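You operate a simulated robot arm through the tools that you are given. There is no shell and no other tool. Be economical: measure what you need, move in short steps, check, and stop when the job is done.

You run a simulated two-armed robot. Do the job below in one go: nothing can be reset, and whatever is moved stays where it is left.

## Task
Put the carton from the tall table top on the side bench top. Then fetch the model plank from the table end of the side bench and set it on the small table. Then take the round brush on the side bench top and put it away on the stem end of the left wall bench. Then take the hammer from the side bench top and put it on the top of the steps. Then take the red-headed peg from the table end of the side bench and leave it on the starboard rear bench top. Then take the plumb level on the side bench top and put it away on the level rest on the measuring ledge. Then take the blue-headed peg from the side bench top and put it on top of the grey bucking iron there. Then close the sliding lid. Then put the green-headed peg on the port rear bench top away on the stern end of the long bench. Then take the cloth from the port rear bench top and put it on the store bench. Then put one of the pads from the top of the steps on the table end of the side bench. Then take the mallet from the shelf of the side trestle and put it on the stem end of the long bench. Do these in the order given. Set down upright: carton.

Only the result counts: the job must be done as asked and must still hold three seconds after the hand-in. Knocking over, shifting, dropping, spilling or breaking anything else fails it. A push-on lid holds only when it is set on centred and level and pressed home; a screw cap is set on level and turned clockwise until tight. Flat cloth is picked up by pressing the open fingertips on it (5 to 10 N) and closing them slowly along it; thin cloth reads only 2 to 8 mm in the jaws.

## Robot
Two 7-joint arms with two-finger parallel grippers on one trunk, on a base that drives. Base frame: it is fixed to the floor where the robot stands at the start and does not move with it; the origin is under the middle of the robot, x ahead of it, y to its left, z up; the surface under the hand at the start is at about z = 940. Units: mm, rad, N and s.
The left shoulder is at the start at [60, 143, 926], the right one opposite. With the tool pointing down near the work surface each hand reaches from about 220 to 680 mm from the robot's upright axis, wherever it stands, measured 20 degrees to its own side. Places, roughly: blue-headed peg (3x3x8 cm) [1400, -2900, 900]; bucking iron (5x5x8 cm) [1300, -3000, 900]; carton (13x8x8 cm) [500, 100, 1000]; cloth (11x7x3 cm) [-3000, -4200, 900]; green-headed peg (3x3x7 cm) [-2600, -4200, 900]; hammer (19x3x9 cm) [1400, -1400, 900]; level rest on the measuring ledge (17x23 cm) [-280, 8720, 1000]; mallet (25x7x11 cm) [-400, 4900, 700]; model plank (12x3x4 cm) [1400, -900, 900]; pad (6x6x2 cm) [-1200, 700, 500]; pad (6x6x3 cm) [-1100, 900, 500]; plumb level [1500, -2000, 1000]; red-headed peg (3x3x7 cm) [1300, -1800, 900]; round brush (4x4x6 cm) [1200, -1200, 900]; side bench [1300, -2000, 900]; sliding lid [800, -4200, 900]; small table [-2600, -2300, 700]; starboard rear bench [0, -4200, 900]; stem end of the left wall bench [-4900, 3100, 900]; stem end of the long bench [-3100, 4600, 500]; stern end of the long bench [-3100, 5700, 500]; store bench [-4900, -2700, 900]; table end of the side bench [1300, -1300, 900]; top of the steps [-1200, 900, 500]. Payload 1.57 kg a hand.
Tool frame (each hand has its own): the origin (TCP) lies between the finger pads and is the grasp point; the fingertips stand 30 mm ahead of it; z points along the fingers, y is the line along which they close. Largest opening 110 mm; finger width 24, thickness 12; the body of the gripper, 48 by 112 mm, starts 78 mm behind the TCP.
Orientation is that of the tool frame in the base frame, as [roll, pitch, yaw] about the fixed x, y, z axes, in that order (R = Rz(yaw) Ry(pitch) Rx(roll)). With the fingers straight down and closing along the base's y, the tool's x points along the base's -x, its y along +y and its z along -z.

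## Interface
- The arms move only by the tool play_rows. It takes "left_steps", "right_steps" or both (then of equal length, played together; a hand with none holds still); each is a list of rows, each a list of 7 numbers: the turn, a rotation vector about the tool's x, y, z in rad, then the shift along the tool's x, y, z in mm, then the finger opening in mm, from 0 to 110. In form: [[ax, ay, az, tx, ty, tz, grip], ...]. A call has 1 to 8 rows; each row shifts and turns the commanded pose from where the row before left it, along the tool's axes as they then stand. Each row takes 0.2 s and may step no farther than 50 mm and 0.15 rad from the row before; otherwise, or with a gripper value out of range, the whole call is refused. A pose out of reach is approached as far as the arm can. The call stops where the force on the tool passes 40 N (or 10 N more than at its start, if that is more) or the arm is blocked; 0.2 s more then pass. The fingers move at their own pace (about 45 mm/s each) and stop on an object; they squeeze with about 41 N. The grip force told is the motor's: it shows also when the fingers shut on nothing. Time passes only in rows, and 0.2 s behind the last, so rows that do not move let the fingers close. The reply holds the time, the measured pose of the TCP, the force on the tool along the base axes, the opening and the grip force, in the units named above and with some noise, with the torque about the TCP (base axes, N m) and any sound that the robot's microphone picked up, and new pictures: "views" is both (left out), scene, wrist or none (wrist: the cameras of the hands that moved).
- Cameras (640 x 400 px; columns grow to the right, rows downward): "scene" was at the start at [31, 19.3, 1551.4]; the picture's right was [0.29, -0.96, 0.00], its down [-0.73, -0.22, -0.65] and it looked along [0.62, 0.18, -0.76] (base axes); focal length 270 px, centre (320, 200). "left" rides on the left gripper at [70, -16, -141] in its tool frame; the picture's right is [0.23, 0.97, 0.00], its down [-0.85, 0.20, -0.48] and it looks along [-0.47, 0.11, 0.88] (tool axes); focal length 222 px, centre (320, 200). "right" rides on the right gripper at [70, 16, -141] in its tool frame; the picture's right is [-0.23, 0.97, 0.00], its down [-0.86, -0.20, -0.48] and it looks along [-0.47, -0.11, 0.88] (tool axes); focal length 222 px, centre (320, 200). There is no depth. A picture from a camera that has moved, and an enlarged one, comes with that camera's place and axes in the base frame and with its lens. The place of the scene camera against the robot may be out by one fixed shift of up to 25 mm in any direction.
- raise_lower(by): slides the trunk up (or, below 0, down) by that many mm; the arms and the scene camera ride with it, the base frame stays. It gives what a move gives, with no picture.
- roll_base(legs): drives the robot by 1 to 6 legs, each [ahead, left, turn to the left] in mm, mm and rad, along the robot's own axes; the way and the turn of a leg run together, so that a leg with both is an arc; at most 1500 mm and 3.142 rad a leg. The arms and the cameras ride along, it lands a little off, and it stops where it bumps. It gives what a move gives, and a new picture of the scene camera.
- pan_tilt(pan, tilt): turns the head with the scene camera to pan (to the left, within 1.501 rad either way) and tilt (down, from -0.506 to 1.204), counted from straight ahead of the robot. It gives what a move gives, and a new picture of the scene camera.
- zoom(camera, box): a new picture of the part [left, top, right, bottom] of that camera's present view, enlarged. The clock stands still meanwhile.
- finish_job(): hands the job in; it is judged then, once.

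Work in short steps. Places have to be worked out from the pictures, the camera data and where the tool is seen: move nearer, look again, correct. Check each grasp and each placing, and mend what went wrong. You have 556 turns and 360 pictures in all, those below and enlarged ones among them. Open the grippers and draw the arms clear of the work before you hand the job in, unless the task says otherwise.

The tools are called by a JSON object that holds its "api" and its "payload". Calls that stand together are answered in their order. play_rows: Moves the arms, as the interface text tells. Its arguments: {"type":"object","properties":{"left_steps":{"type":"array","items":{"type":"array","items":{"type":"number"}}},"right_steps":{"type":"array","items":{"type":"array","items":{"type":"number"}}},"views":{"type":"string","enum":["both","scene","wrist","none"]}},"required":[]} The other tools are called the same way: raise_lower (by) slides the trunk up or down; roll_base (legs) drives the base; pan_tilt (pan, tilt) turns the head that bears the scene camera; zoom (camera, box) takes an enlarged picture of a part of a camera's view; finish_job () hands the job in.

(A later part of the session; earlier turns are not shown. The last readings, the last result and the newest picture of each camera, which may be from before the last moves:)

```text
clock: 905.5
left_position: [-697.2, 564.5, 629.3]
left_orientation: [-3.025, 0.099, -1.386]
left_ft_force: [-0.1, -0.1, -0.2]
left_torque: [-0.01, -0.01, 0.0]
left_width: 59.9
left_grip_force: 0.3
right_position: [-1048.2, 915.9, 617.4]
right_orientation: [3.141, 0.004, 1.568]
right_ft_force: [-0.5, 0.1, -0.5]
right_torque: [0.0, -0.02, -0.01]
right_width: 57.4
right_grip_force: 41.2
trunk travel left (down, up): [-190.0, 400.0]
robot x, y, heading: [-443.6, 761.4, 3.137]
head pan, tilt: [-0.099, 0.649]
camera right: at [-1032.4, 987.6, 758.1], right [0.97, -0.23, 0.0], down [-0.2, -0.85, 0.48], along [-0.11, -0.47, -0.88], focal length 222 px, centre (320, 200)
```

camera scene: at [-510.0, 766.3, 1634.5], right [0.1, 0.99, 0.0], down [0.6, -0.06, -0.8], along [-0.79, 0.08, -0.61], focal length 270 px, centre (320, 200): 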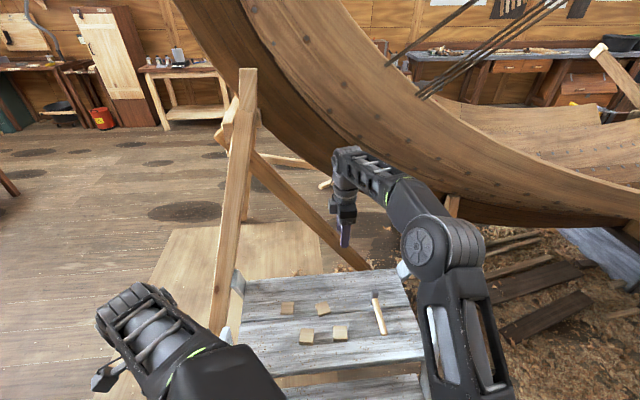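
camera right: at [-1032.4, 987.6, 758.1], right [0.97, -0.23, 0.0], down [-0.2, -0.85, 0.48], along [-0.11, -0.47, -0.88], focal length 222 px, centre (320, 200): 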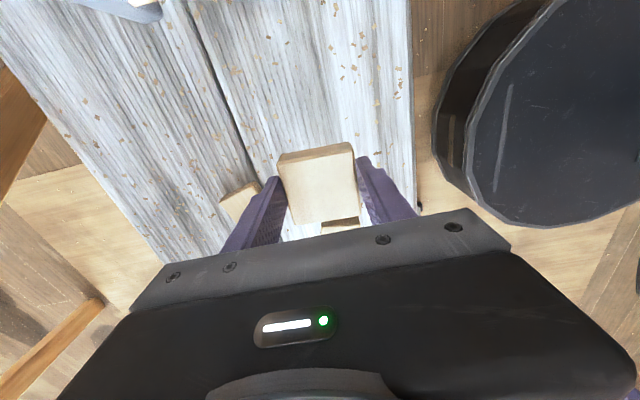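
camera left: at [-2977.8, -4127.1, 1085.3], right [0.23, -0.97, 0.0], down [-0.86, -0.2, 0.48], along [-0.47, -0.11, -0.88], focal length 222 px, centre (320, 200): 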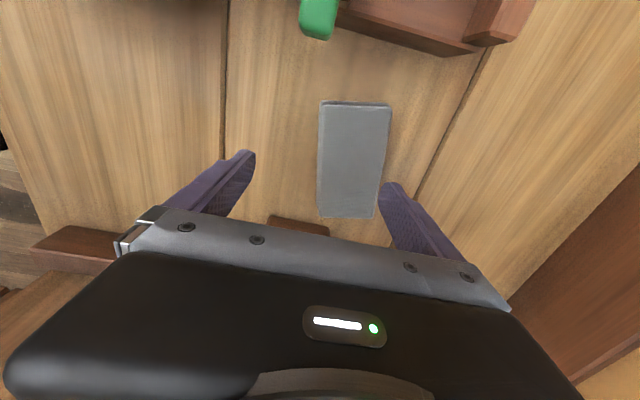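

Pad held. I back out, raise, and drive to the table end of the side bench.

{"api": "roll_base", "payload": {"legs": [[-400, 0, 0]]}}

{"api": "raise_lower", "payload": {"by": 400}}

{"api": "roll_base", "payload": {"legs": [[0, 920, 0.003], [0, 920, 0], [0, 0, 3.14], [420, 0, 0]]}}

```text
clock: 908.0
left_position: [-294.0, 564.5, 629.4]
left_orientation: [-3.026, 0.099, -1.389]
left_ft_force: [0.6, 0.4, 0.4]
left_torque: [0.01, 0.0, -0.02]
left_width: 60.2
left_grip_force: 0.1
right_position: [-645.6, 916.5, 616.7]
right_orientation: [3.139, 0.006, 1.565]
right_ft_force: [-1.3, 0.0, -0.1]
right_torque: [-0.04, 0.0, 0.01]
right_width: 56.9
right_grip_force: 40.8
trunk travel left (down, up): [-190.0, 400.0]
robot x, y, heading: [-31.1, 754.2, 3.138]
head pan, tilt: [-0.099, 0.649]
camera scene: at [-105.0, 765.5, 1234.5], right [0.1, 0.99, 0.0], down [0.6, -0.06, -0.8], along [-0.79, 0.08, -0.6], focal length 270 px, centre (320, 200)
```

scene: 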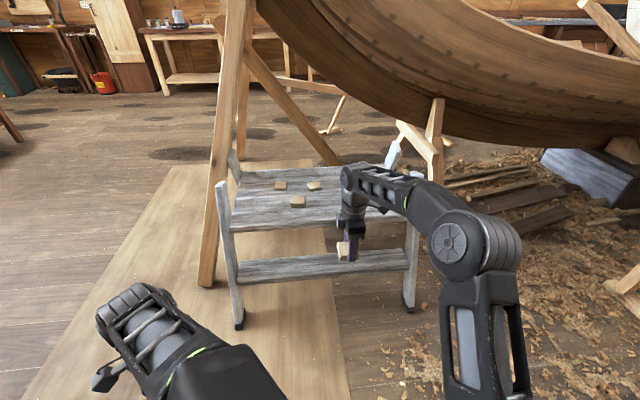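

```text
clock: 911.9
left_position: [-293.8, 563.7, 1029.6]
left_orientation: [-3.025, 0.101, -1.388]
left_ft_force: [0.1, 0.9, -0.8]
left_torque: [0.0, 0.0, 0.04]
left_width: 59.9
left_grip_force: 0.0
right_position: [-645.6, 917.0, 1018.4]
right_orientation: [3.141, 0.006, 1.565]
right_ft_force: [-0.2, -0.2, -0.6]
right_torque: [-0.01, 0.04, 0.04]
right_width: 56.9
right_grip_force: 40.9
trunk travel left (down, up): [-590.0, 0.0]
robot x, y, heading: [-32.3, 759.0, 3.138]
head pan, tilt: [-0.099, 0.649]
```

```text
clock: 930.8
left_position: [654.5, -848.5, 1028.8]
left_orientation: [-3.027, 0.099, 1.823]
left_ft_force: [0.0, 0.1, 0.6]
left_torque: [-0.01, 0.01, 0.0]
left_width: 59.9
left_grip_force: 0.1
right_position: [1029.2, -1176.3, 1017.7]
right_orientation: [3.14, 0.004, -1.507]
right_ft_force: [0.3, -0.1, -0.4]
right_torque: [0.0, 0.04, 0.02]
right_width: 56.8
right_grip_force: 40.7
trunk travel left (down, up): [-590.0, 0.0]
robot x, y, heading: [410.2, -1064.0, 0.063]
head pan, tilt: [-0.099, 0.649]
camera scene: at [453.6, -1069.3, 1634.5], right [-0.03, -1.0, 0.0], down [-0.6, 0.02, -0.8], along [0.8, -0.03, -0.61], focal length 270 px, centre (320, 200)
```

scene: 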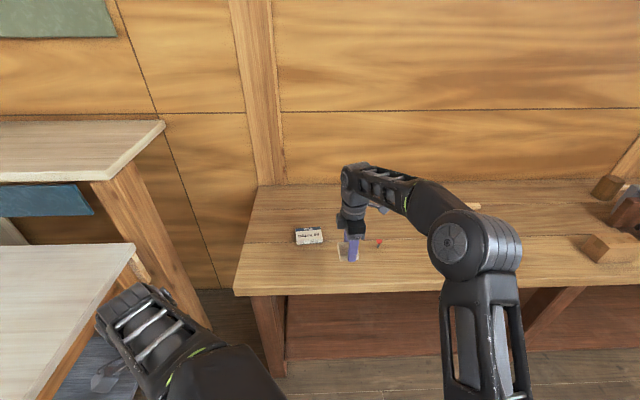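

I straighten and go ahead so the hand is over the free spot ≈[1187,-1200].

{"api": "roll_base", "payload": {"legs": [[0, 12, -0.062], [165, 0, 0]]}}

{"api": "play_rows", "payload": {"right_steps": [[0, 0, 0, 0, 0, 40, 50], [0, 0, 0, 0, 0, 35, 50], [0, 0, 0, 0, 0, 0, 50]], "views": "wrist"}}

```text
clock: 932.7
left_position: [832.4, -852.2, 1028.8]
left_orientation: [-3.027, 0.099, 1.761]
left_ft_force: [0.6, -0.2, -0.2]
left_torque: [0.0, 0.04, 0.0]
left_width: 60.2
left_grip_force: 0.0
right_position: [1184.6, -1201.7, 1017.4]
right_orientation: [3.14, 0.005, -1.569]
right_ft_force: [-0.1, 0.1, -0.2]
right_torque: [0.02, 0.03, -0.02]
right_width: 56.8
right_grip_force: 41.1
trunk travel left (down, up): [-590.0, 0.0]
robot x, y, heading: [575.9, -1048.6, 0.002]
head pan, tilt: [-0.099, 0.649]
camera scene: at [618.1, -1060.0, 1634.4], right [-0.1, -1.0, 0.0], down [-0.6, 0.06, -0.8], along [0.79, -0.08, -0.61], focal length 270 px, centre (320, 200)
```

scene: 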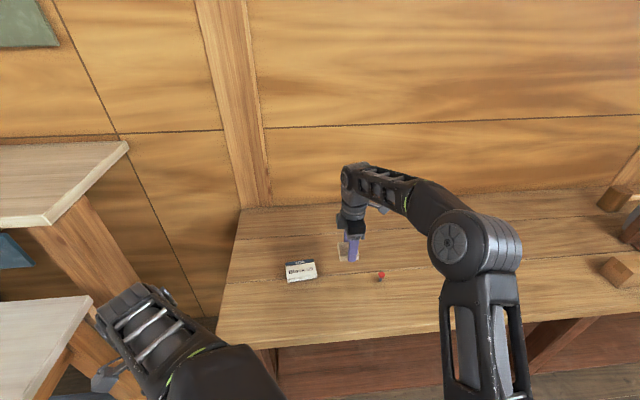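

```text
clock: 933.5
left_position: [830.9, -852.9, 1029.1]
left_orientation: [-3.027, 0.1, 1.759]
left_ft_force: [-0.1, -0.1, 0.3]
left_torque: [-0.01, -0.02, 0.02]
left_width: 60.1
left_grip_force: 0.0
right_position: [1181.8, -1201.6, 941.4]
right_orientation: [-3.141, 0.005, -1.568]
right_ft_force: [-0.3, -0.6, -0.8]
right_torque: [0.0, -0.02, -0.01]
right_width: 56.9
right_grip_force: 41.1
trunk travel left (down, up): [-590.0, 0.0]
robot x, y, heading: [572.9, -1049.8, 0.001]
head pan, tilt: [-0.099, 0.649]
camera right: at [1167.3, -1270.3, 1081.6], right [-0.97, 0.23, 0.0], down [0.2, 0.85, 0.48], along [0.11, 0.47, -0.88], focal length 222 px, centre (320, 200)
```

right: 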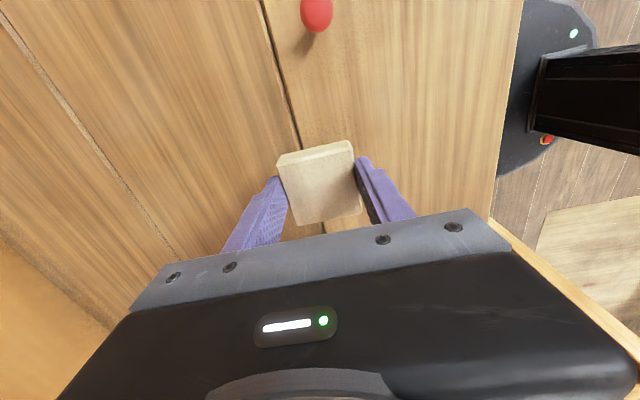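

Clear of the pin. Lower to contact (~896).

{"api": "play_rows", "payload": {"right_steps": [[0, 0, 0, 0, 0, 25, 50], [0, 0, 0, 0, 0, 14, 50]], "views": "none"}}

{"api": "play_rows", "payload": {"right_steps": [[0, 0, 0, 0, 0, 4, 50], [0, 0, 0, 0, 0, 3, 50]], "views": "none"}}

```text
clock: 934.1
left_position: [830.1, -851.9, 1029.7]
left_orientation: [-3.025, 0.1, 1.762]
left_ft_force: [0.0, 0.8, -1.1]
left_torque: [-0.02, 0.0, 0.0]
left_width: 59.8
left_grip_force: 0.1
right_position: [1183.5, -1200.2, 902.0]
right_orientation: [-3.141, 0.004, -1.567]
right_ft_force: [-0.5, -0.8, -0.8]
right_torque: [-0.01, 0.01, 0.0]
right_width: 56.8
right_grip_force: 41.0
trunk travel left (down, up): [-590.0, 0.0]
robot x, y, heading: [575.1, -1045.4, 0.004]
head pan, tilt: [-0.099, 0.649]
```

```text
clock: 934.7
left_position: [830.2, -850.4, 1029.6]
left_orientation: [-3.029, 0.1, 1.761]
left_ft_force: [0.0, 0.7, 0.5]
left_torque: [-0.01, 0.01, -0.02]
left_width: 60.2
left_grip_force: 0.1
right_position: [1183.2, -1199.5, 896.4]
right_orientation: [-3.141, 0.006, -1.57]
right_ft_force: [-2.2, -1.2, 8.5]
right_torque: [0.08, 0.14, 0.04]
right_width: 56.5
right_grip_force: 41.4
trunk travel left (down, up): [-590.0, 0.0]
robot x, y, heading: [571.7, -1050.1, 0.005]
head pan, tilt: [-0.099, 0.649]
```

Contact. Open and withdraw.

{"api": "play_rows", "payload": {"right_steps": [[0, 0, 0, 0, 0, 0, 64], [0, 0, 0, 0, 0, 0, 80], [0, 0, 0, 0, 0, 0, 86], [0, 0, 0, 0, 0, -40, 86], [0, 0, 0, 0, 0, -40, 86], [0, 0, 0, 0, 0, -40, 86], [0, 0, 0, 0, 0, 0, 86]], "views": "wrist"}}

```text
clock: 936.3
left_position: [830.5, -851.5, 1030.0]
left_orientation: [-3.027, 0.1, 1.761]
left_ft_force: [0.4, -1.4, -0.8]
left_torque: [0.0, 0.03, -0.01]
left_width: 60.1
left_grip_force: 0.1
right_position: [1182.5, -1202.1, 1019.3]
right_orientation: [3.14, 0.004, -1.57]
right_ft_force: [-0.1, 0.1, 0.1]
right_torque: [0.04, 0.02, -0.01]
right_width: 86.5
right_grip_force: 0.0
trunk travel left (down, up): [-590.0, 0.0]
robot x, y, heading: [574.2, -1045.6, 0.005]
head pan, tilt: [-0.099, 0.649]
camera right: at [1167.0, -1271.4, 1158.8], right [-0.97, 0.23, 0.0], down [0.2, 0.85, 0.48], along [0.11, 0.47, -0.88], focal length 222 px, centre (320, 200)
```

right: 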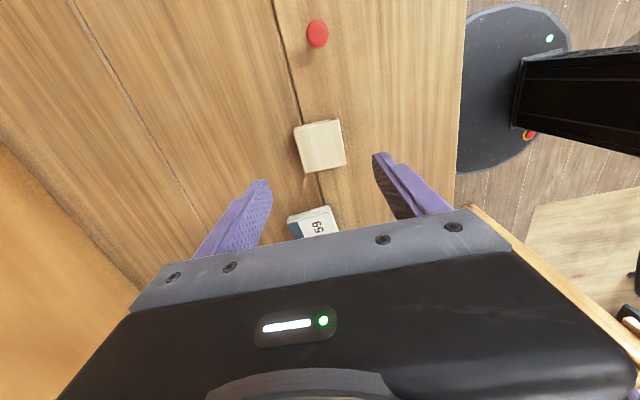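

Pad placed. Last: the mallet on the side trestle shelf. I drive north along the east lane.

{"api": "roll_base", "payload": {"legs": [[-680, 0, 0], [0, 0, 1.566], [1400, 0, 0], [1300, 0, 0]]}}

```text
clock: 956.6
left_position: [-305.3, 1920.7, 1029.7]
left_orientation: [-3.026, 0.098, -2.934]
left_ft_force: [-0.4, 1.1, 0.6]
left_torque: [-0.02, -0.04, 0.0]
left_width: 60.1
left_grip_force: 0.0
right_position: [36.7, 2280.1, 1018.5]
right_orientation: [3.14, 0.005, 0.019]
right_ft_force: [-0.5, 0.4, 0.5]
right_torque: [-0.03, -0.01, -0.01]
right_width: 85.8
right_grip_force: 0.1
trunk travel left (down, up): [-590.0, 0.0]
robot x, y, heading: [-106.2, 1668.2, 1.59]
head pan, tilt: [-0.099, 0.649]
camera scene: at [-110.5, 1721.2, 1634.5], right [1.0, -0.08, 0.0], down [-0.05, -0.6, -0.8], along [0.06, 0.79, -0.6], focal length 270 px, centre (320, 200)
```

scene: 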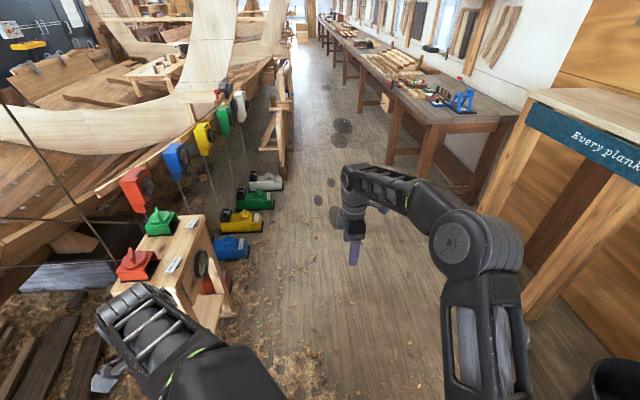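

I move ahead a little, then shift right past the table corner, and continue north to y≈4750.

{"api": "roll_base", "payload": {"legs": [[380, -60, -0.02], [400, -400, 0], [1150, 0, 0], [1100, 0, 0]]}}

```text
clock: 972.7
left_position: [212.1, 4976.5, 1030.2]
left_orientation: [-3.026, 0.099, -2.977]
left_ft_force: [0.8, -0.4, 0.5]
left_torque: [0.02, -0.04, -0.01]
left_width: 59.9
left_grip_force: 0.0
right_position: [571.9, 5319.5, 1016.5]
right_orientation: [3.139, 0.004, -0.025]
right_ft_force: [0.3, 0.0, 1.2]
right_torque: [-0.03, 0.0, 0.02]
right_width: 86.2
right_grip_force: 0.1
trunk travel left (down, up): [-590.0, 0.0]
robot x, y, heading: [400.8, 4713.2, 1.552]
head pan, tilt: [-0.099, 0.649]
camera scene: at [399.2, 4768.0, 1634.5], right [0.99, -0.12, 0.0], down [-0.07, -0.6, -0.8], along [0.1, 0.79, -0.6], focal length 270 px, centre (320, 200)
```

scene: 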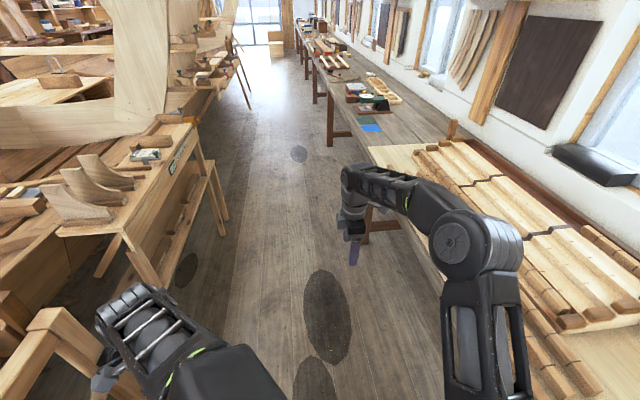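

The side trestle is on my left. I draw the right hand in, then turn to face it.

{"api": "play_rows", "payload": {"right_steps": [[0, 0, 0, 0, 45, 0, 86], [0, 0, 0, 0, 45, 0, 86], [0, 0, 0, 0, 45, 0, 86], [0, 0, 0, 0, 45, 0, 86], [0, 0, 0, 0, 45, 0, 86], [0, 0, 0, 0, 0, 0, 86]], "views": "none"}}

{"api": "roll_base", "payload": {"legs": [[0, 0, 1.589]]}}

```text
clock: 974.1
left_position: [211.4, 4976.1, 1029.5]
left_orientation: [-3.027, 0.1, -2.978]
left_ft_force: [0.5, 0.1, 0.5]
left_torque: [-0.02, -0.01, -0.01]
left_width: 60.0
left_grip_force: 0.1
right_position: [565.0, 5094.4, 1016.5]
right_orientation: [3.139, 0.006, -0.023]
right_ft_force: [-0.1, 0.1, 0.0]
right_torque: [0.0, -0.01, 0.0]
right_width: 86.0
right_grip_force: 0.0
trunk travel left (down, up): [-590.0, 0.0]
robot x, y, heading: [404.4, 4711.0, 1.55]
head pan, tilt: [-0.099, 0.649]
```

```text
clock: 978.4
left_position: [142.0, 4522.1, 1029.1]
left_orientation: [-3.025, 0.1, -1.396]
left_ft_force: [0.5, 0.6, 0.0]
left_torque: [-0.01, -0.03, -0.02]
left_width: 59.9
left_grip_force: 0.1
right_position: [21.1, 4871.5, 1016.0]
right_orientation: [3.139, 0.004, 1.557]
right_ft_force: [0.6, 0.2, -0.3]
right_torque: [-0.01, -0.01, -0.03]
right_width: 86.1
right_grip_force: 0.0
trunk travel left (down, up): [-590.0, 0.0]
robot x, y, heading: [402.3, 4714.5, 3.13]
head pan, tilt: [-0.099, 0.649]
camera scene: at [332.9, 4720.4, 1634.5], right [0.11, 0.99, 0.0], down [0.6, -0.07, -0.8], along [-0.79, 0.09, -0.6], focal length 270 px, centre (320, 200)
```

scene: 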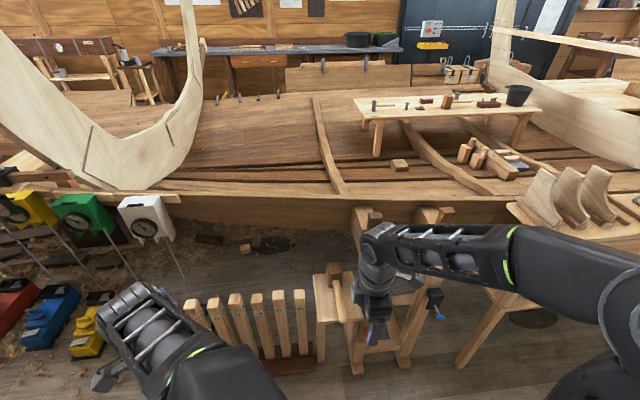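

The mallet lies on the small trestle shelf. I enlarge it.

{"api": "zoom", "payload": {"camera": "scene", "box": [290, 200, 450, 380]}}

```text
2.22 times, centred on (370, 290) of scene
camera zoom: at [332.9, 4720.4, 1634.5], right [0.11, 0.99, 0.0], down [0.6, -0.07, -0.8], along [-0.79, 0.09, -0.6], focal length 600 px, centre (209, 0)
```

zoom: 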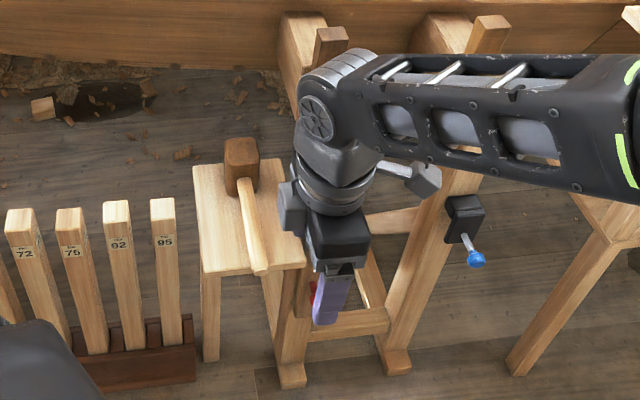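

The mallet's head stands upright at ≈[-325,4852] with the handle toward me (+x). I turn the right hand so it closes along y, and approach.

{"api": "play_rows", "payload": {"right_steps": [[0, 0, 0.143, 0, 0, 0, 100], [0, 0, 0.143, 0, 0, 0, 100], [0, 0, 0.143, 0, 0, 0, 100], [0, 0, 0.143, 0, 0, 0, 100], [0, 0, 0.143, 0, 0, 0, 100], [0, 0, 0.143, 0, 0, 0, 100], [0, 0, 0.143, 0, 0, 0, 100], [0, 0, 0.143, 0, 0, 0, 100]], "views": "none"}}

{"api": "play_rows", "payload": {"right_steps": [[0, 0, 0.143, 0, 0, 0, 100], [0, 0, 0.143, 0, 0, 0, 100], [0, 0, 0.13, 0, 0, 0, 100], [0, 0, 0, 0, 0, 0, 100]], "views": "none"}}

{"api": "roll_base", "payload": {"legs": [[0, 17, 0.01], [190, 0, 0]]}}

{"api": "play_rows", "payload": {"right_steps": [[0, 0, 0, -40, 0, 0, 100], [0, 0, 0, -40, 0, 0, 100], [0, 0, 0, 0, 0, 0, 100]], "views": "wrist"}}

```text
clock: 980.1
left_position: [142.4, 4520.4, 1029.7]
left_orientation: [-3.027, 0.1, -1.398]
left_ft_force: [-1.5, -1.1, -0.8]
left_torque: [0.0, -0.01, 0.02]
left_width: 59.9
left_grip_force: 0.1
right_position: [22.0, 4871.6, 1016.4]
right_orientation: [3.135, 0.002, 0.409]
right_ft_force: [0.2, -0.1, 0.2]
right_torque: [-0.02, 0.02, 0.01]
right_width: 100.1
right_grip_force: 0.1
trunk travel left (down, up): [-590.0, 0.0]
robot x, y, heading: [399.0, 4713.1, 3.13]
head pan, tilt: [-0.099, 0.649]
```

```text
clock: 981.1
left_position: [142.2, 4520.7, 1029.8]
left_orientation: [-3.027, 0.098, -1.395]
left_ft_force: [0.3, 0.2, -0.6]
left_torque: [0.01, -0.05, -0.01]
left_width: 60.0
left_grip_force: 0.0
right_position: [20.3, 4873.1, 1017.9]
right_orientation: [3.137, -0.002, -0.003]
right_ft_force: [0.3, 1.0, 0.1]
right_torque: [0.0, 0.0, -0.02]
right_width: 100.2
right_grip_force: 0.0
trunk travel left (down, up): [-590.0, 0.0]
robot x, y, heading: [401.2, 4715.5, 3.133]
head pan, tilt: [-0.099, 0.649]
```

```text
clock: 983.1
left_position: [-50.3, 4500.1, 1029.3]
left_orientation: [-3.024, 0.1, -1.381]
left_ft_force: [-0.7, 0.7, -0.4]
left_torque: [0.02, -0.04, 0.02]
left_width: 60.2
left_grip_force: 0.0
right_position: [-175.7, 4849.1, 1015.1]
right_orientation: [3.136, -0.005, 0.011]
right_ft_force: [-0.5, 0.2, -0.5]
right_torque: [-0.01, -0.06, 0.0]
right_width: 100.1
right_grip_force: 0.0
trunk travel left (down, up): [-590.0, 0.0]
robot x, y, heading: [205.8, 4693.3, -3.137]
head pan, tilt: [-0.099, 0.649]
camera scene: at [137.0, 4702.3, 1634.4], right [0.1, 1.0, 0.0], down [0.6, -0.06, -0.8], along [-0.79, 0.08, -0.61], focal length 270 px, centre (320, 200)
```

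scene: 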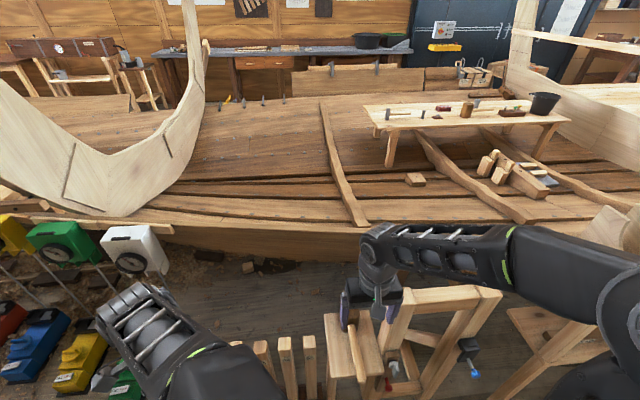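

```text
clock: 983.9
left_position: [-48.9, 4499.0, 1029.9]
left_orientation: [-3.026, 0.099, -1.38]
left_ft_force: [0.1, 0.0, -0.1]
left_torque: [-0.02, 0.0, 0.03]
left_width: 59.9
left_grip_force: 0.1
right_position: [-255.4, 4846.8, 1015.1]
right_orientation: [3.136, -0.001, 0.012]
right_ft_force: [0.5, 0.4, -0.7]
right_torque: [0.02, 0.01, -0.01]
right_width: 100.0
right_grip_force: 0.2
trunk travel left (down, up): [-590.0, 0.0]
robot x, y, heading: [209.0, 4696.4, -3.139]
head pan, tilt: [-0.099, 0.649]
camera right: at [-185.0, 4833.6, 1156.8], right [-0.21, -0.98, 0.0], down [-0.86, 0.19, 0.48], along [-0.47, 0.1, -0.88], focal length 222 px, centre (320, 200)
```

right: 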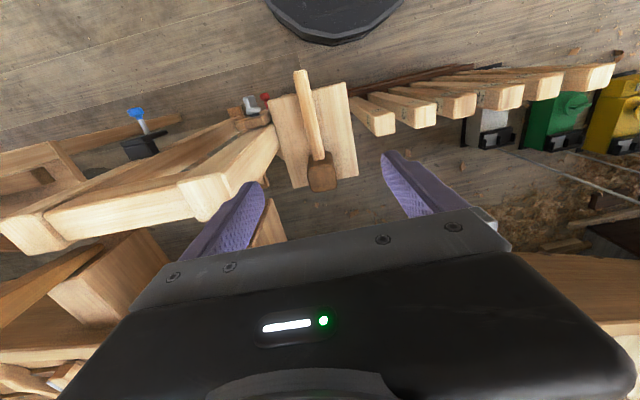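

I move over the head and lower the trunk 150 for a closer look.

{"api": "play_rows", "payload": {"right_steps": [[0, 0, 0, -40, -7, 0, 100], [0, 0, 0, -42, -7, 0, 100], [0, 0, 0, 0, 0, 0, 100]], "views": "none"}}

{"api": "raise_lower", "payload": {"by": -150}}

{"api": "play_rows", "payload": {"right_steps": [[0, 0, 0, 0, 0, 0, 100]], "views": "wrist"}}

```text
clock: 984.7
left_position: [-48.8, 4500.0, 1029.8]
left_orientation: [-3.028, 0.1, -1.381]
left_ft_force: [0.9, -0.5, 0.4]
left_torque: [0.03, 0.01, 0.02]
left_width: 60.0
left_grip_force: 0.1
right_position: [-337.9, 4859.8, 1018.2]
right_orientation: [3.137, 0.001, 0.013]
right_ft_force: [0.4, 0.3, -0.2]
right_torque: [0.01, 0.02, -0.02]
right_width: 100.0
right_grip_force: 0.0
trunk travel left (down, up): [-590.0, 0.0]
robot x, y, heading: [209.3, 4695.3, -3.136]
head pan, tilt: [-0.099, 0.649]
```

```text
clock: 986.5
left_position: [-48.1, 4499.1, 878.7]
left_orientation: [-3.026, 0.099, -1.381]
left_ft_force: [0.2, 0.2, 0.1]
left_torque: [0.01, 0.01, -0.02]
left_width: 60.0
left_grip_force: 0.1
right_position: [-337.5, 4860.2, 867.3]
right_orientation: [3.136, 0.0, 0.013]
right_ft_force: [0.3, -0.2, -0.5]
right_torque: [0.02, -0.01, -0.01]
right_width: 99.6
right_grip_force: 0.0
trunk travel left (down, up): [-440.0, 150.0]
robot x, y, heading: [207.2, 4694.0, -3.136]
head pan, tilt: [-0.099, 0.649]
```

```text
clock: 986.9
left_position: [-49.8, 4500.2, 879.4]
left_orientation: [-3.026, 0.1, -1.38]
left_ft_force: [0.0, 0.3, 0.2]
left_torque: [0.0, 0.02, 0.03]
left_width: 60.2
left_grip_force: 0.0
right_position: [-337.6, 4860.3, 867.5]
right_orientation: [3.135, -0.002, 0.012]
right_ft_force: [1.1, 0.6, 0.0]
right_torque: [-0.01, 0.03, 0.02]
right_width: 100.0
right_grip_force: 0.0
trunk travel left (down, up): [-440.0, 150.0]
robot x, y, heading: [208.5, 4697.7, -3.143]
head pan, tilt: [-0.099, 0.649]
camera right: at [-267.5, 4846.1, 1008.3], right [-0.21, -0.98, 0.0], down [-0.86, 0.19, 0.48], along [-0.47, 0.1, -0.88], focal length 222 px, centre (320, 200)
```

right: 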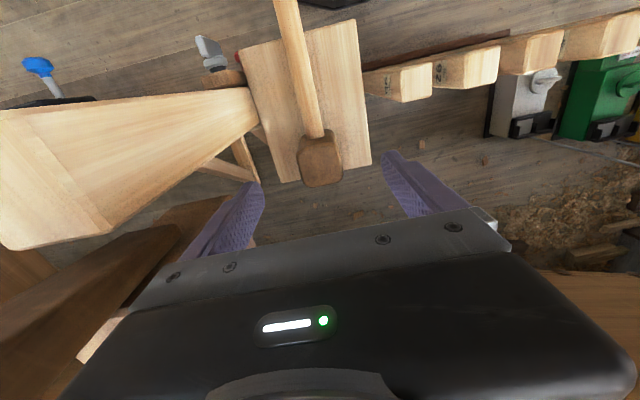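

Head centred under the hand. I narrow to 80 and lower to z≈782.

{"api": "play_rows", "payload": {"right_steps": [[0, 0, 0, 3, 0, 25, 80], [0, 0, 0, 0, 0, 30, 80], [0, 0, 0, 0, 0, 0, 80]], "views": "wrist"}}

```text
clock: 987.6
left_position: [-47.5, 4500.1, 878.7]
left_orientation: [-3.026, 0.1, -1.38]
left_ft_force: [0.3, -0.4, -0.5]
left_torque: [0.01, 0.01, -0.02]
left_width: 59.8
left_grip_force: 0.0
right_position: [-333.5, 4859.6, 811.9]
right_orientation: [3.135, -0.002, 0.011]
right_ft_force: [-0.1, 1.0, -0.7]
right_torque: [-0.01, -0.01, 0.01]
right_width: 79.9
right_grip_force: 0.0
trunk travel left (down, up): [-440.0, 150.0]
robot x, y, heading: [209.1, 4698.1, -3.14]
head pan, tilt: [-0.099, 0.649]
camera right: at [-264.1, 4845.5, 953.7], right [-0.21, -0.98, 0.0], down [-0.86, 0.19, 0.48], along [-0.47, 0.1, -0.88], focal length 222 px, centre (320, 200)
```

right: 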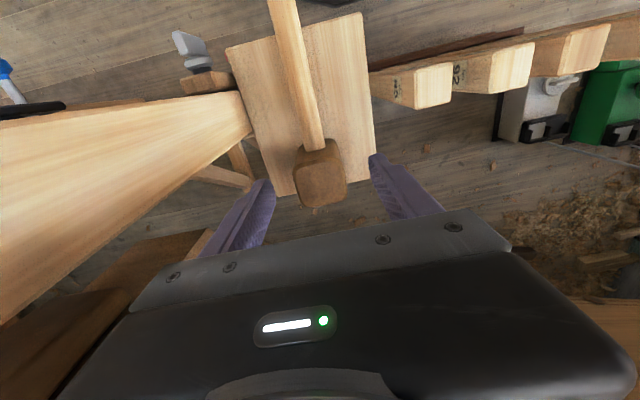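

Head top at about z≈770, width ≈46. Lower to 750 and close.

{"api": "play_rows", "payload": {"right_steps": [[0, 0, 0, 0, 0, 32, 80], [0, 0, 0, 0, 0, 30, 80], [0, 0, 0, 0, 0, 0, 50], [0, 0, 0, 0, 0, 0, 30], [0, 0, 0, 0, 0, 0, 30], [0, 0, 0, 0, 0, 0, 30]], "views": "wrist"}}

```text
clock: 989.0
left_position: [-49.3, 4499.9, 880.0]
left_orientation: [-3.026, 0.099, -1.381]
left_ft_force: [-1.0, 0.1, 1.4]
left_torque: [-0.01, 0.03, 0.02]
left_width: 60.0
left_grip_force: 0.0
right_position: [-333.8, 4859.3, 750.4]
right_orientation: [3.137, 0.001, 0.013]
right_ft_force: [0.2, 0.3, -1.0]
right_torque: [0.01, 0.01, -0.02]
right_width: 30.4
right_grip_force: 0.1
trunk travel left (down, up): [-440.0, 150.0]
robot x, y, heading: [209.6, 4694.2, -3.134]
head pan, tilt: [-0.099, 0.649]
camera right: at [-264.2, 4844.7, 891.6], right [-0.21, -0.98, 0.0], down [-0.86, 0.19, 0.48], along [-0.47, 0.1, -0.88], focal length 222 px, centre (320, 200)
```

right: 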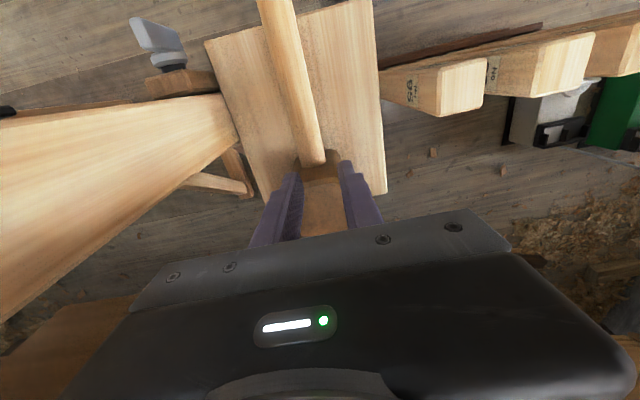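

The fingers closed to 30 without touching: the head is lower than thought. I reopen and go lower with a check.

{"api": "play_rows", "payload": {"right_steps": [[0, 0, 0, 0, 0, 0, 60], [0, 0, 0, 0, 0, 0, 80], [0, 0, 0, 0, 0, 0, 80], [0, 0, 0, 0, 0, 15, 80], [0, 0, 0, 0, 0, 15, 80], [0, 0, 0, 0, 0, 0, 80]], "views": "wrist"}}

```text
clock: 990.2
left_position: [-48.2, 4499.5, 880.1]
left_orientation: [-3.028, 0.098, -1.38]
left_ft_force: [-0.5, 0.7, -0.3]
left_torque: [0.02, -0.01, -0.02]
left_width: 59.9
left_grip_force: 0.1
right_position: [-334.4, 4857.6, 733.0]
right_orientation: [3.138, 0.005, 0.012]
right_ft_force: [8.6, -0.7, 20.2]
right_torque: [0.78, -0.04, -0.38]
right_width: 79.5
right_grip_force: 0.0
trunk travel left (down, up): [-440.0, 150.0]
robot x, y, heading: [209.9, 4693.1, -3.137]
head pan, tilt: [-0.099, 0.649]
stopped in row 5 (right hand): the force on the tool passed its limit at 47 N (the readings are from after the stop); the commanded pose is now the measured one
camera right: at [-264.5, 4844.5, 874.4], right [-0.22, -0.98, 0.0], down [-0.86, 0.19, 0.48], along [-0.47, 0.1, -0.88], focal length 222 px, centre (320, 200)
```

right: 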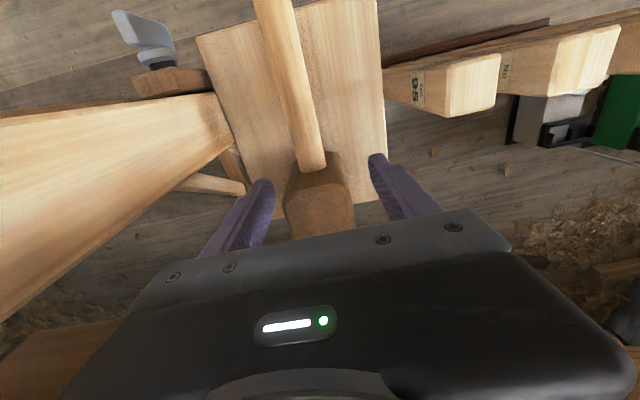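

The left fingertip touched the head's edge: the head is ~72 wide, top ≈703, centred ≈[-356,4866]. I lift, shift, open to 98, and look.

{"api": "play_rows", "payload": {"right_steps": [[0, 0, 0, 0, 0, -20, 98], [0, 0, 0, -20, -9, 0, 98], [0, 0, 0, 0, 0, 0, 98]], "views": "wrist"}}

```text
clock: 991.0
left_position: [-48.6, 4498.9, 879.5]
left_orientation: [-3.026, 0.1, -1.381]
left_ft_force: [-0.6, -0.2, 0.5]
left_torque: [-0.01, 0.0, -0.01]
left_width: 60.2
left_grip_force: 0.2
right_position: [-355.8, 4867.7, 754.0]
right_orientation: [3.139, 0.003, 0.012]
right_ft_force: [-0.4, 0.3, -0.2]
right_torque: [0.01, 0.01, 0.01]
right_width: 98.1
right_grip_force: 0.1
trunk travel left (down, up): [-440.0, 150.0]
robot x, y, heading: [208.3, 4696.3, -3.133]
head pan, tilt: [-0.099, 0.649]
camera right: at [-284.9, 4854.1, 893.0], right [-0.21, -0.98, 0.0], down [-0.86, 0.19, 0.48], along [-0.47, 0.1, -0.88], focal length 222 px, centre (320, 200)
```

right: 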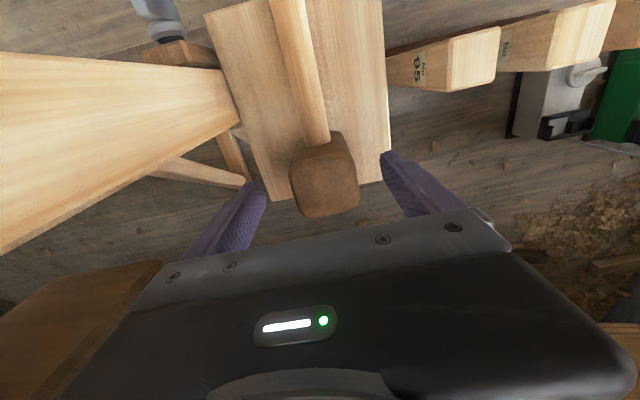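

Head centre now ≈[-370,4867]; I move 14 further, descend to 682 and close.

{"api": "play_rows", "payload": {"right_steps": [[0, 0, 0, -14, 0, 10, 98], [0, 0, 0, 0, 0, 30, 98], [0, 0, 0, 0, 0, 32, 98], [0, 0, 0, 0, 0, 0, 80], [0, 0, 0, 0, 0, 0, 65], [0, 0, 0, 0, 0, 0, 50], [0, 0, 0, 0, 0, 0, 50], [0, 0, 0, 0, 0, 0, 50]], "views": "wrist"}}

```text
clock: 992.8
left_position: [-49.3, 4499.9, 879.7]
left_orientation: [-3.027, 0.1, -1.381]
left_ft_force: [-0.7, 0.6, 0.4]
left_torque: [-0.01, 0.0, 0.02]
left_width: 60.1
left_grip_force: 0.1
right_position: [-370.1, 4867.4, 680.1]
right_orientation: [3.14, 0.004, 0.013]
right_ft_force: [-1.0, -0.5, -0.1]
right_torque: [0.05, 0.13, -0.01]
right_width: 63.8
right_grip_force: 39.5
trunk travel left (down, up): [-440.0, 150.0]
robot x, y, heading: [206.7, 4697.2, -3.138]
head pan, tilt: [-0.099, 0.649]
camera right: at [-300.0, 4853.9, 820.4], right [-0.22, -0.98, 0.0], down [-0.86, 0.19, 0.48], along [-0.47, 0.1, -0.88], focal length 222 px, centre (320, 200)
```

right: 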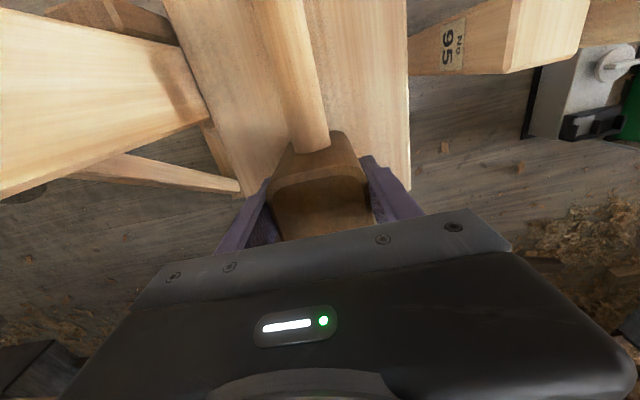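

Head gripped (64 mm). Lift.

{"api": "play_rows", "payload": {"right_steps": [[0, 0, 0, 0, 0, -15, 50], [0, 0, 0, 0, 0, -30, 50], [0, 0, 0, 0, 0, -40, 50], [0, 0, 0, 0, 0, -40, 50], [0, 0, 0, 0, 0, 0, 50]], "views": "wrist"}}

```text
clock: 994.0
left_position: [-49.2, 4500.1, 879.3]
left_orientation: [-3.026, 0.098, -1.381]
left_ft_force: [-0.1, -0.4, 0.2]
left_torque: [0.0, -0.01, 0.0]
left_width: 60.1
left_grip_force: 0.0
right_position: [-367.1, 4869.2, 805.4]
right_orientation: [3.138, 0.003, 0.011]
right_ft_force: [0.5, -0.2, -2.3]
right_torque: [-0.04, 0.05, -0.02]
right_width: 63.8
right_grip_force: 40.4
trunk travel left (down, up): [-440.0, 150.0]
robot x, y, heading: [210.8, 4698.5, -3.138]
head pan, tilt: [-0.099, 0.649]
camera right: at [-297.4, 4854.3, 945.2], right [-0.22, -0.98, 0.0], down [-0.86, 0.19, 0.48], along [-0.47, 0.1, -0.88], focal length 222 px, centre (320, 200)
```

right: 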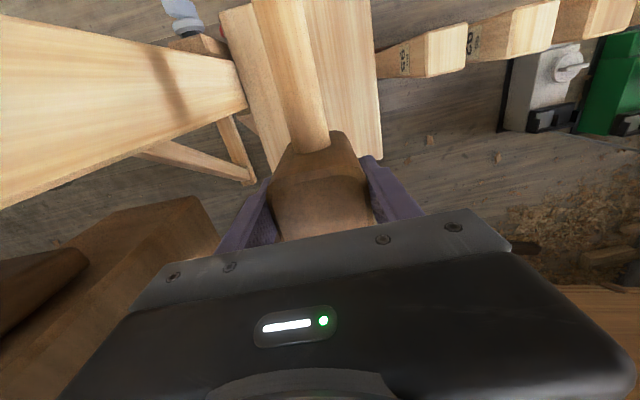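

Mallet held. I raise, back off, and start the long way round: south along the east lane.

{"api": "raise_lower", "payload": {"by": 150}}

{"api": "roll_base", "payload": {"legs": [[-200, 0, 0], [0, 0, 1.567], [1150, 0, 0], [1050, 0, 0]]}}

```text
clock: 995.8
left_position: [-49.9, 4499.2, 1031.0]
left_orientation: [-3.026, 0.099, -1.38]
left_ft_force: [-0.1, 0.7, 0.0]
left_torque: [0.0, 0.01, 0.0]
left_width: 60.0
left_grip_force: 0.1
right_position: [-368.5, 4868.6, 954.7]
right_orientation: [3.139, 0.003, 0.012]
right_ft_force: [0.3, 0.7, -3.2]
right_torque: [0.0, 0.05, 0.01]
right_width: 63.6
right_grip_force: 41.5
trunk travel left (down, up): [-590.0, 0.0]
robot x, y, heading: [209.5, 4695.9, -3.139]
head pan, tilt: [-0.099, 0.649]
```

```text
clock: 1011.7
left_position: [535.3, 2207.2, 1028.8]
left_orientation: [-3.026, 0.1, 0.155]
left_ft_force: [-0.6, -0.2, -0.3]
left_torque: [0.04, -0.02, 0.04]
left_width: 60.1
left_grip_force: 0.0
right_position: [155.3, 1901.9, 954.3]
right_orientation: [3.139, 0.004, 1.548]
right_ft_force: [-0.4, -0.6, -3.9]
right_torque: [-0.05, 0.01, -0.01]
right_width: 63.6
right_grip_force: 41.2
trunk travel left (down, up): [-590.0, 0.0]
robot x, y, heading: [348.2, 2473.0, -1.607]
head pan, tilt: [-0.099, 0.649]
camera scene: at [324.6, 2412.0, 1634.5], right [-0.99, 0.13, 0.0], down [0.08, 0.6, -0.8], along [-0.11, -0.79, -0.61], focal length 270 px, centre (320, 200)
```

scene: 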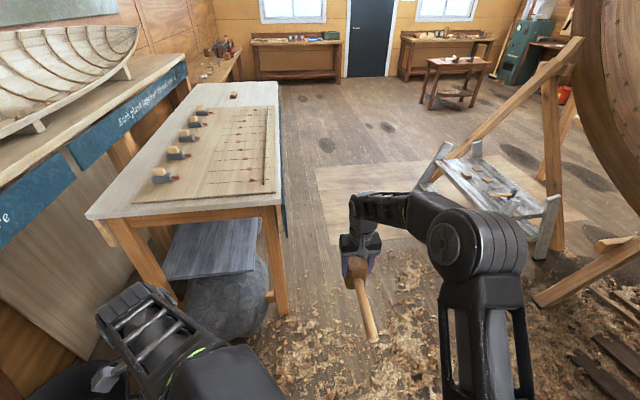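

I shift right toward the gap between table and steps while advancing.

{"api": "roll_base", "payload": {"legs": [[0, 0, 0.037], [350, -250, 0], [350, -230, 0], [1400, 0, 0], [1400, 0, 0]]}}

```text
clock: 1030.2
left_position: [36.6, -1324.2, 1029.8]
left_orientation: [-3.025, 0.099, 0.173]
left_ft_force: [0.4, 0.0, 0.0]
left_torque: [-0.02, -0.02, -0.02]
left_width: 60.3
left_grip_force: 0.2
right_position: [-338.3, -1635.7, 954.8]
right_orientation: [3.139, 0.002, 1.566]
right_ft_force: [0.0, -0.1, -2.4]
right_torque: [-0.06, 0.01, 0.01]
right_width: 64.0
right_grip_force: 41.1
trunk travel left (down, up): [-590.0, 0.0]
robot x, y, heading: [-158.0, -1064.8, -1.587]
head pan, tilt: [-0.099, 0.649]
camera scene: at [-179.5, -1123.0, 1634.5], right [-0.99, 0.11, 0.0], down [0.07, 0.6, -0.8], along [-0.09, -0.79, -0.61], focal length 270 px, centre (320, 200)
```

scene: 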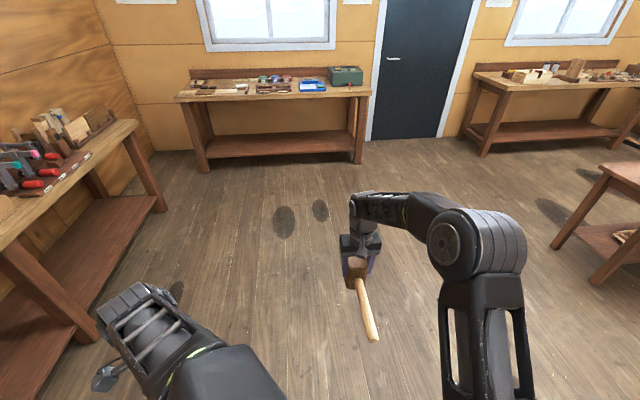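

Turn west, drive to the west lane, then north.

{"api": "roll_base", "payload": {"legs": [[0, 0, -1.555], [1230, -30, 0], [1230, -30, 0], [1150, 0, 0]]}}

{"api": "roll_base", "payload": {"legs": [[0, 0, -1.57], [1400, 0, 0], [1400, 0, 0]]}}

```text
clock: 1051.3
left_position: [-3986.8, -1235.2, 1028.9]
left_orientation: [-3.026, 0.099, -1.374]
left_ft_force: [0.2, -0.6, 0.5]
left_torque: [0.0, -0.03, 0.0]
left_width: 59.9
left_grip_force: 0.0
right_position: [-4306.2, -868.5, 955.3]
right_orientation: [3.139, 0.003, 0.017]
right_ft_force: [-0.9, 0.6, -3.4]
right_torque: [0.04, 0.06, 0.03]
right_width: 64.0
right_grip_force: 40.8
trunk travel left (down, up): [-590.0, 0.0]
robot x, y, heading: [-3728.3, -1036.5, -3.139]
head pan, tilt: [-0.099, 0.649]
camera scene: at [-3799.8, -1030.9, 1634.5], right [0.09, 1.0, 0.0], down [0.6, -0.06, -0.8], along [-0.79, 0.07, -0.61], focal length 270 px, centre (320, 200)
```

scene: 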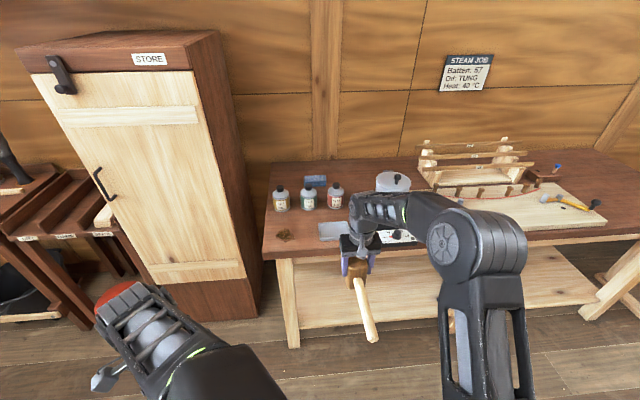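

```text
clock: 1068.7
left_position: [-4015.4, 2034.2, 1028.2]
left_orientation: [-3.027, 0.101, -2.926]
left_ft_force: [-1.3, -0.3, -0.4]
left_torque: [-0.01, -0.04, -0.01]
left_width: 60.1
left_grip_force: 0.1
right_position: [-3656.0, 2361.9, 953.7]
right_orientation: [3.138, 0.003, -1.533]
right_ft_force: [0.4, 0.4, -3.0]
right_torque: [0.05, 0.01, -0.01]
right_width: 63.7
right_grip_force: 41.3
trunk travel left (down, up): [-590.0, 0.0]
robot x, y, heading: [-3811.0, 1782.9, 1.604]
head pan, tilt: [-0.099, 0.649]
camera scene: at [-3818.1, 1836.2, 1634.5], right [1.0, -0.07, 0.0], down [-0.04, -0.6, -0.8], along [0.06, 0.79, -0.61], focal length 270 px, centre (320, 200)
```

scene: 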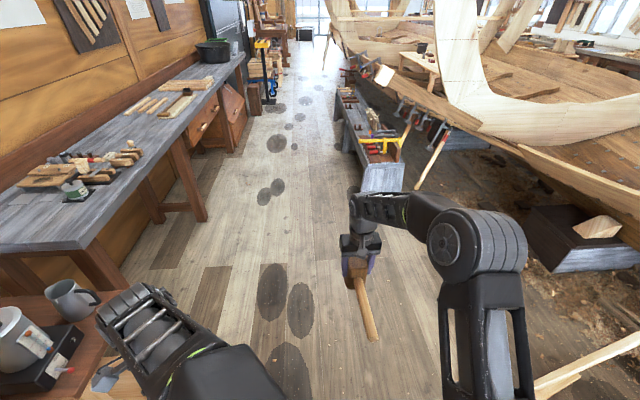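

The long bench's stem end begins at y≈3780. I go on to y≈4450 and turn to face it.

{"api": "roll_base", "payload": {"legs": [[0, 60, -0.033], [1350, 0, 0], [1300, 0, 0], [0, 0, -1.571]]}}

```text
clock: 1085.9
left_position: [-3609.6, 4594.6, 1028.8]
left_orientation: [-3.027, 0.098, 1.721]
left_ft_force: [-0.2, 0.7, -0.2]
left_torque: [0.0, 0.02, 0.04]
left_width: 60.0
left_grip_force: 0.0
right_position: [-3305.4, 4212.6, 954.4]
right_orientation: [3.137, 0.003, 3.112]
right_ft_force: [-0.1, 0.0, -3.4]
right_torque: [-0.02, -0.06, 0.03]
right_width: 63.6
right_grip_force: 40.6
trunk travel left (down, up): [-590.0, 0.0]
robot x, y, heading: [-3878.2, 4407.8, -0.041]
head pan, tilt: [-0.099, 0.649]
camera scene: at [-3831.9, 4394.7, 1634.5], right [-0.14, -0.99, 0.0], down [-0.6, 0.08, -0.8], along [0.79, -0.11, -0.6], focal length 270 px, centre (320, 200)
```

scene: 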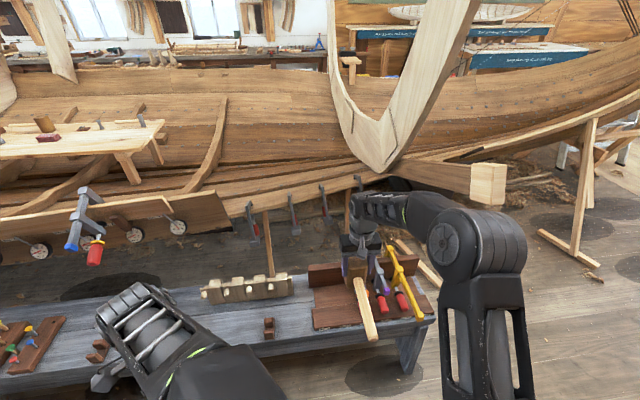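

Free bench area lies in front of the rack at y≈4560–5150. I turn the hand so the handle points to -y and lies along the bench, then move there.

{"api": "play_rows", "payload": {"right_steps": [[0, 0, -0.143, 0, 0, 0, 50], [0, 0, -0.143, 0, 0, 0, 50], [0, 0, -0.143, 0, 0, 0, 50], [0, 0, -0.143, 0, 0, 0, 50], [0, 0, -0.143, 0, 0, 0, 50], [0, 0, -0.143, 0, 0, 0, 50], [0, 0, -0.143, 0, 0, 0, 50], [0, 0, -0.143, 0, 0, 0, 50]], "views": "none"}}

{"api": "play_rows", "payload": {"right_steps": [[0, 0, -0.143, 0, 0, 0, 50], [0, 0, -0.143, 0, 0, 0, 50], [0, 0, -0.14, 0, 0, 0, 50], [0, 0, 0, 0, 0, 0, 50]], "views": "none"}}

{"api": "roll_base", "payload": {"legs": [[0, 0, 0.041], [0, 625, 0], [100, 0, 0]]}}

```text
clock: 1087.7
left_position: [-3610.4, 4595.0, 1029.1]
left_orientation: [-3.026, 0.1, 1.721]
left_ft_force: [0.2, 0.4, 0.2]
left_torque: [0.01, -0.03, 0.01]
left_width: 60.1
left_grip_force: 0.1
right_position: [-3305.6, 4213.6, 955.0]
right_orientation: [-3.141, 0.003, -2.025]
right_ft_force: [-0.5, -0.1, -3.5]
right_torque: [0.02, -0.05, 0.01]
right_width: 63.8
right_grip_force: 41.1
trunk travel left (down, up): [-590.0, 0.0]
robot x, y, heading: [-3877.9, 4405.1, -0.037]
head pan, tilt: [-0.099, 0.649]
```

```text
clock: 1088.7
left_position: [-3609.3, 4594.7, 1029.5]
left_orientation: [-3.027, 0.1, 1.721]
left_ft_force: [0.4, 0.4, 0.6]
left_torque: [0.0, 0.01, 0.01]
left_width: 59.9
left_grip_force: 0.1
right_position: [-3305.8, 4214.2, 955.2]
right_orientation: [-3.137, 0.004, -1.599]
right_ft_force: [-1.1, -0.1, -3.9]
right_torque: [0.03, -0.04, 0.0]
right_width: 63.7
right_grip_force: 41.4
trunk travel left (down, up): [-590.0, 0.0]
robot x, y, heading: [-3875.1, 4409.4, -0.039]
head pan, tilt: [-0.099, 0.649]
```

```text
clock: 1093.4
left_position: [-3522.0, 5231.5, 1028.8]
left_orientation: [-3.028, 0.098, 1.77]
left_ft_force: [0.3, -0.4, -0.2]
left_torque: [-0.01, 0.02, -0.01]
left_width: 60.0
left_grip_force: 0.0
right_position: [-3200.6, 4863.0, 954.5]
right_orientation: [-3.141, 0.004, -1.552]
right_ft_force: [0.9, -0.3, -3.5]
right_torque: [0.06, 0.06, -0.01]
right_width: 63.8
right_grip_force: 40.8
trunk travel left (down, up): [-590.0, 0.0]
robot x, y, heading: [-3778.7, 5033.3, 0.013]
head pan, tilt: [-0.099, 0.649]
camera scene: at [-3732.9, 5020.9, 1634.4], right [-0.09, -1.0, 0.0], down [-0.6, 0.05, -0.8], along [0.79, -0.07, -0.61], focal length 270 px, centre (320, 200)
```

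scene: 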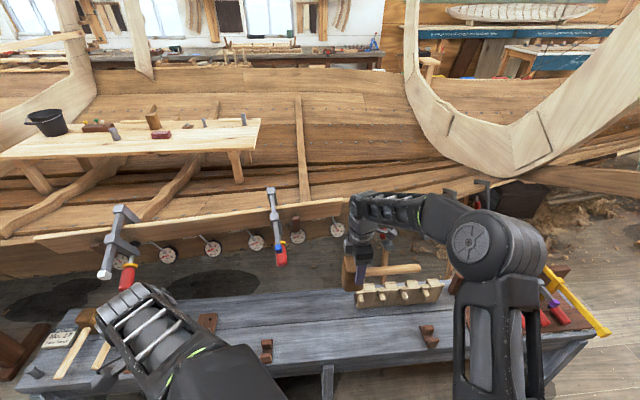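

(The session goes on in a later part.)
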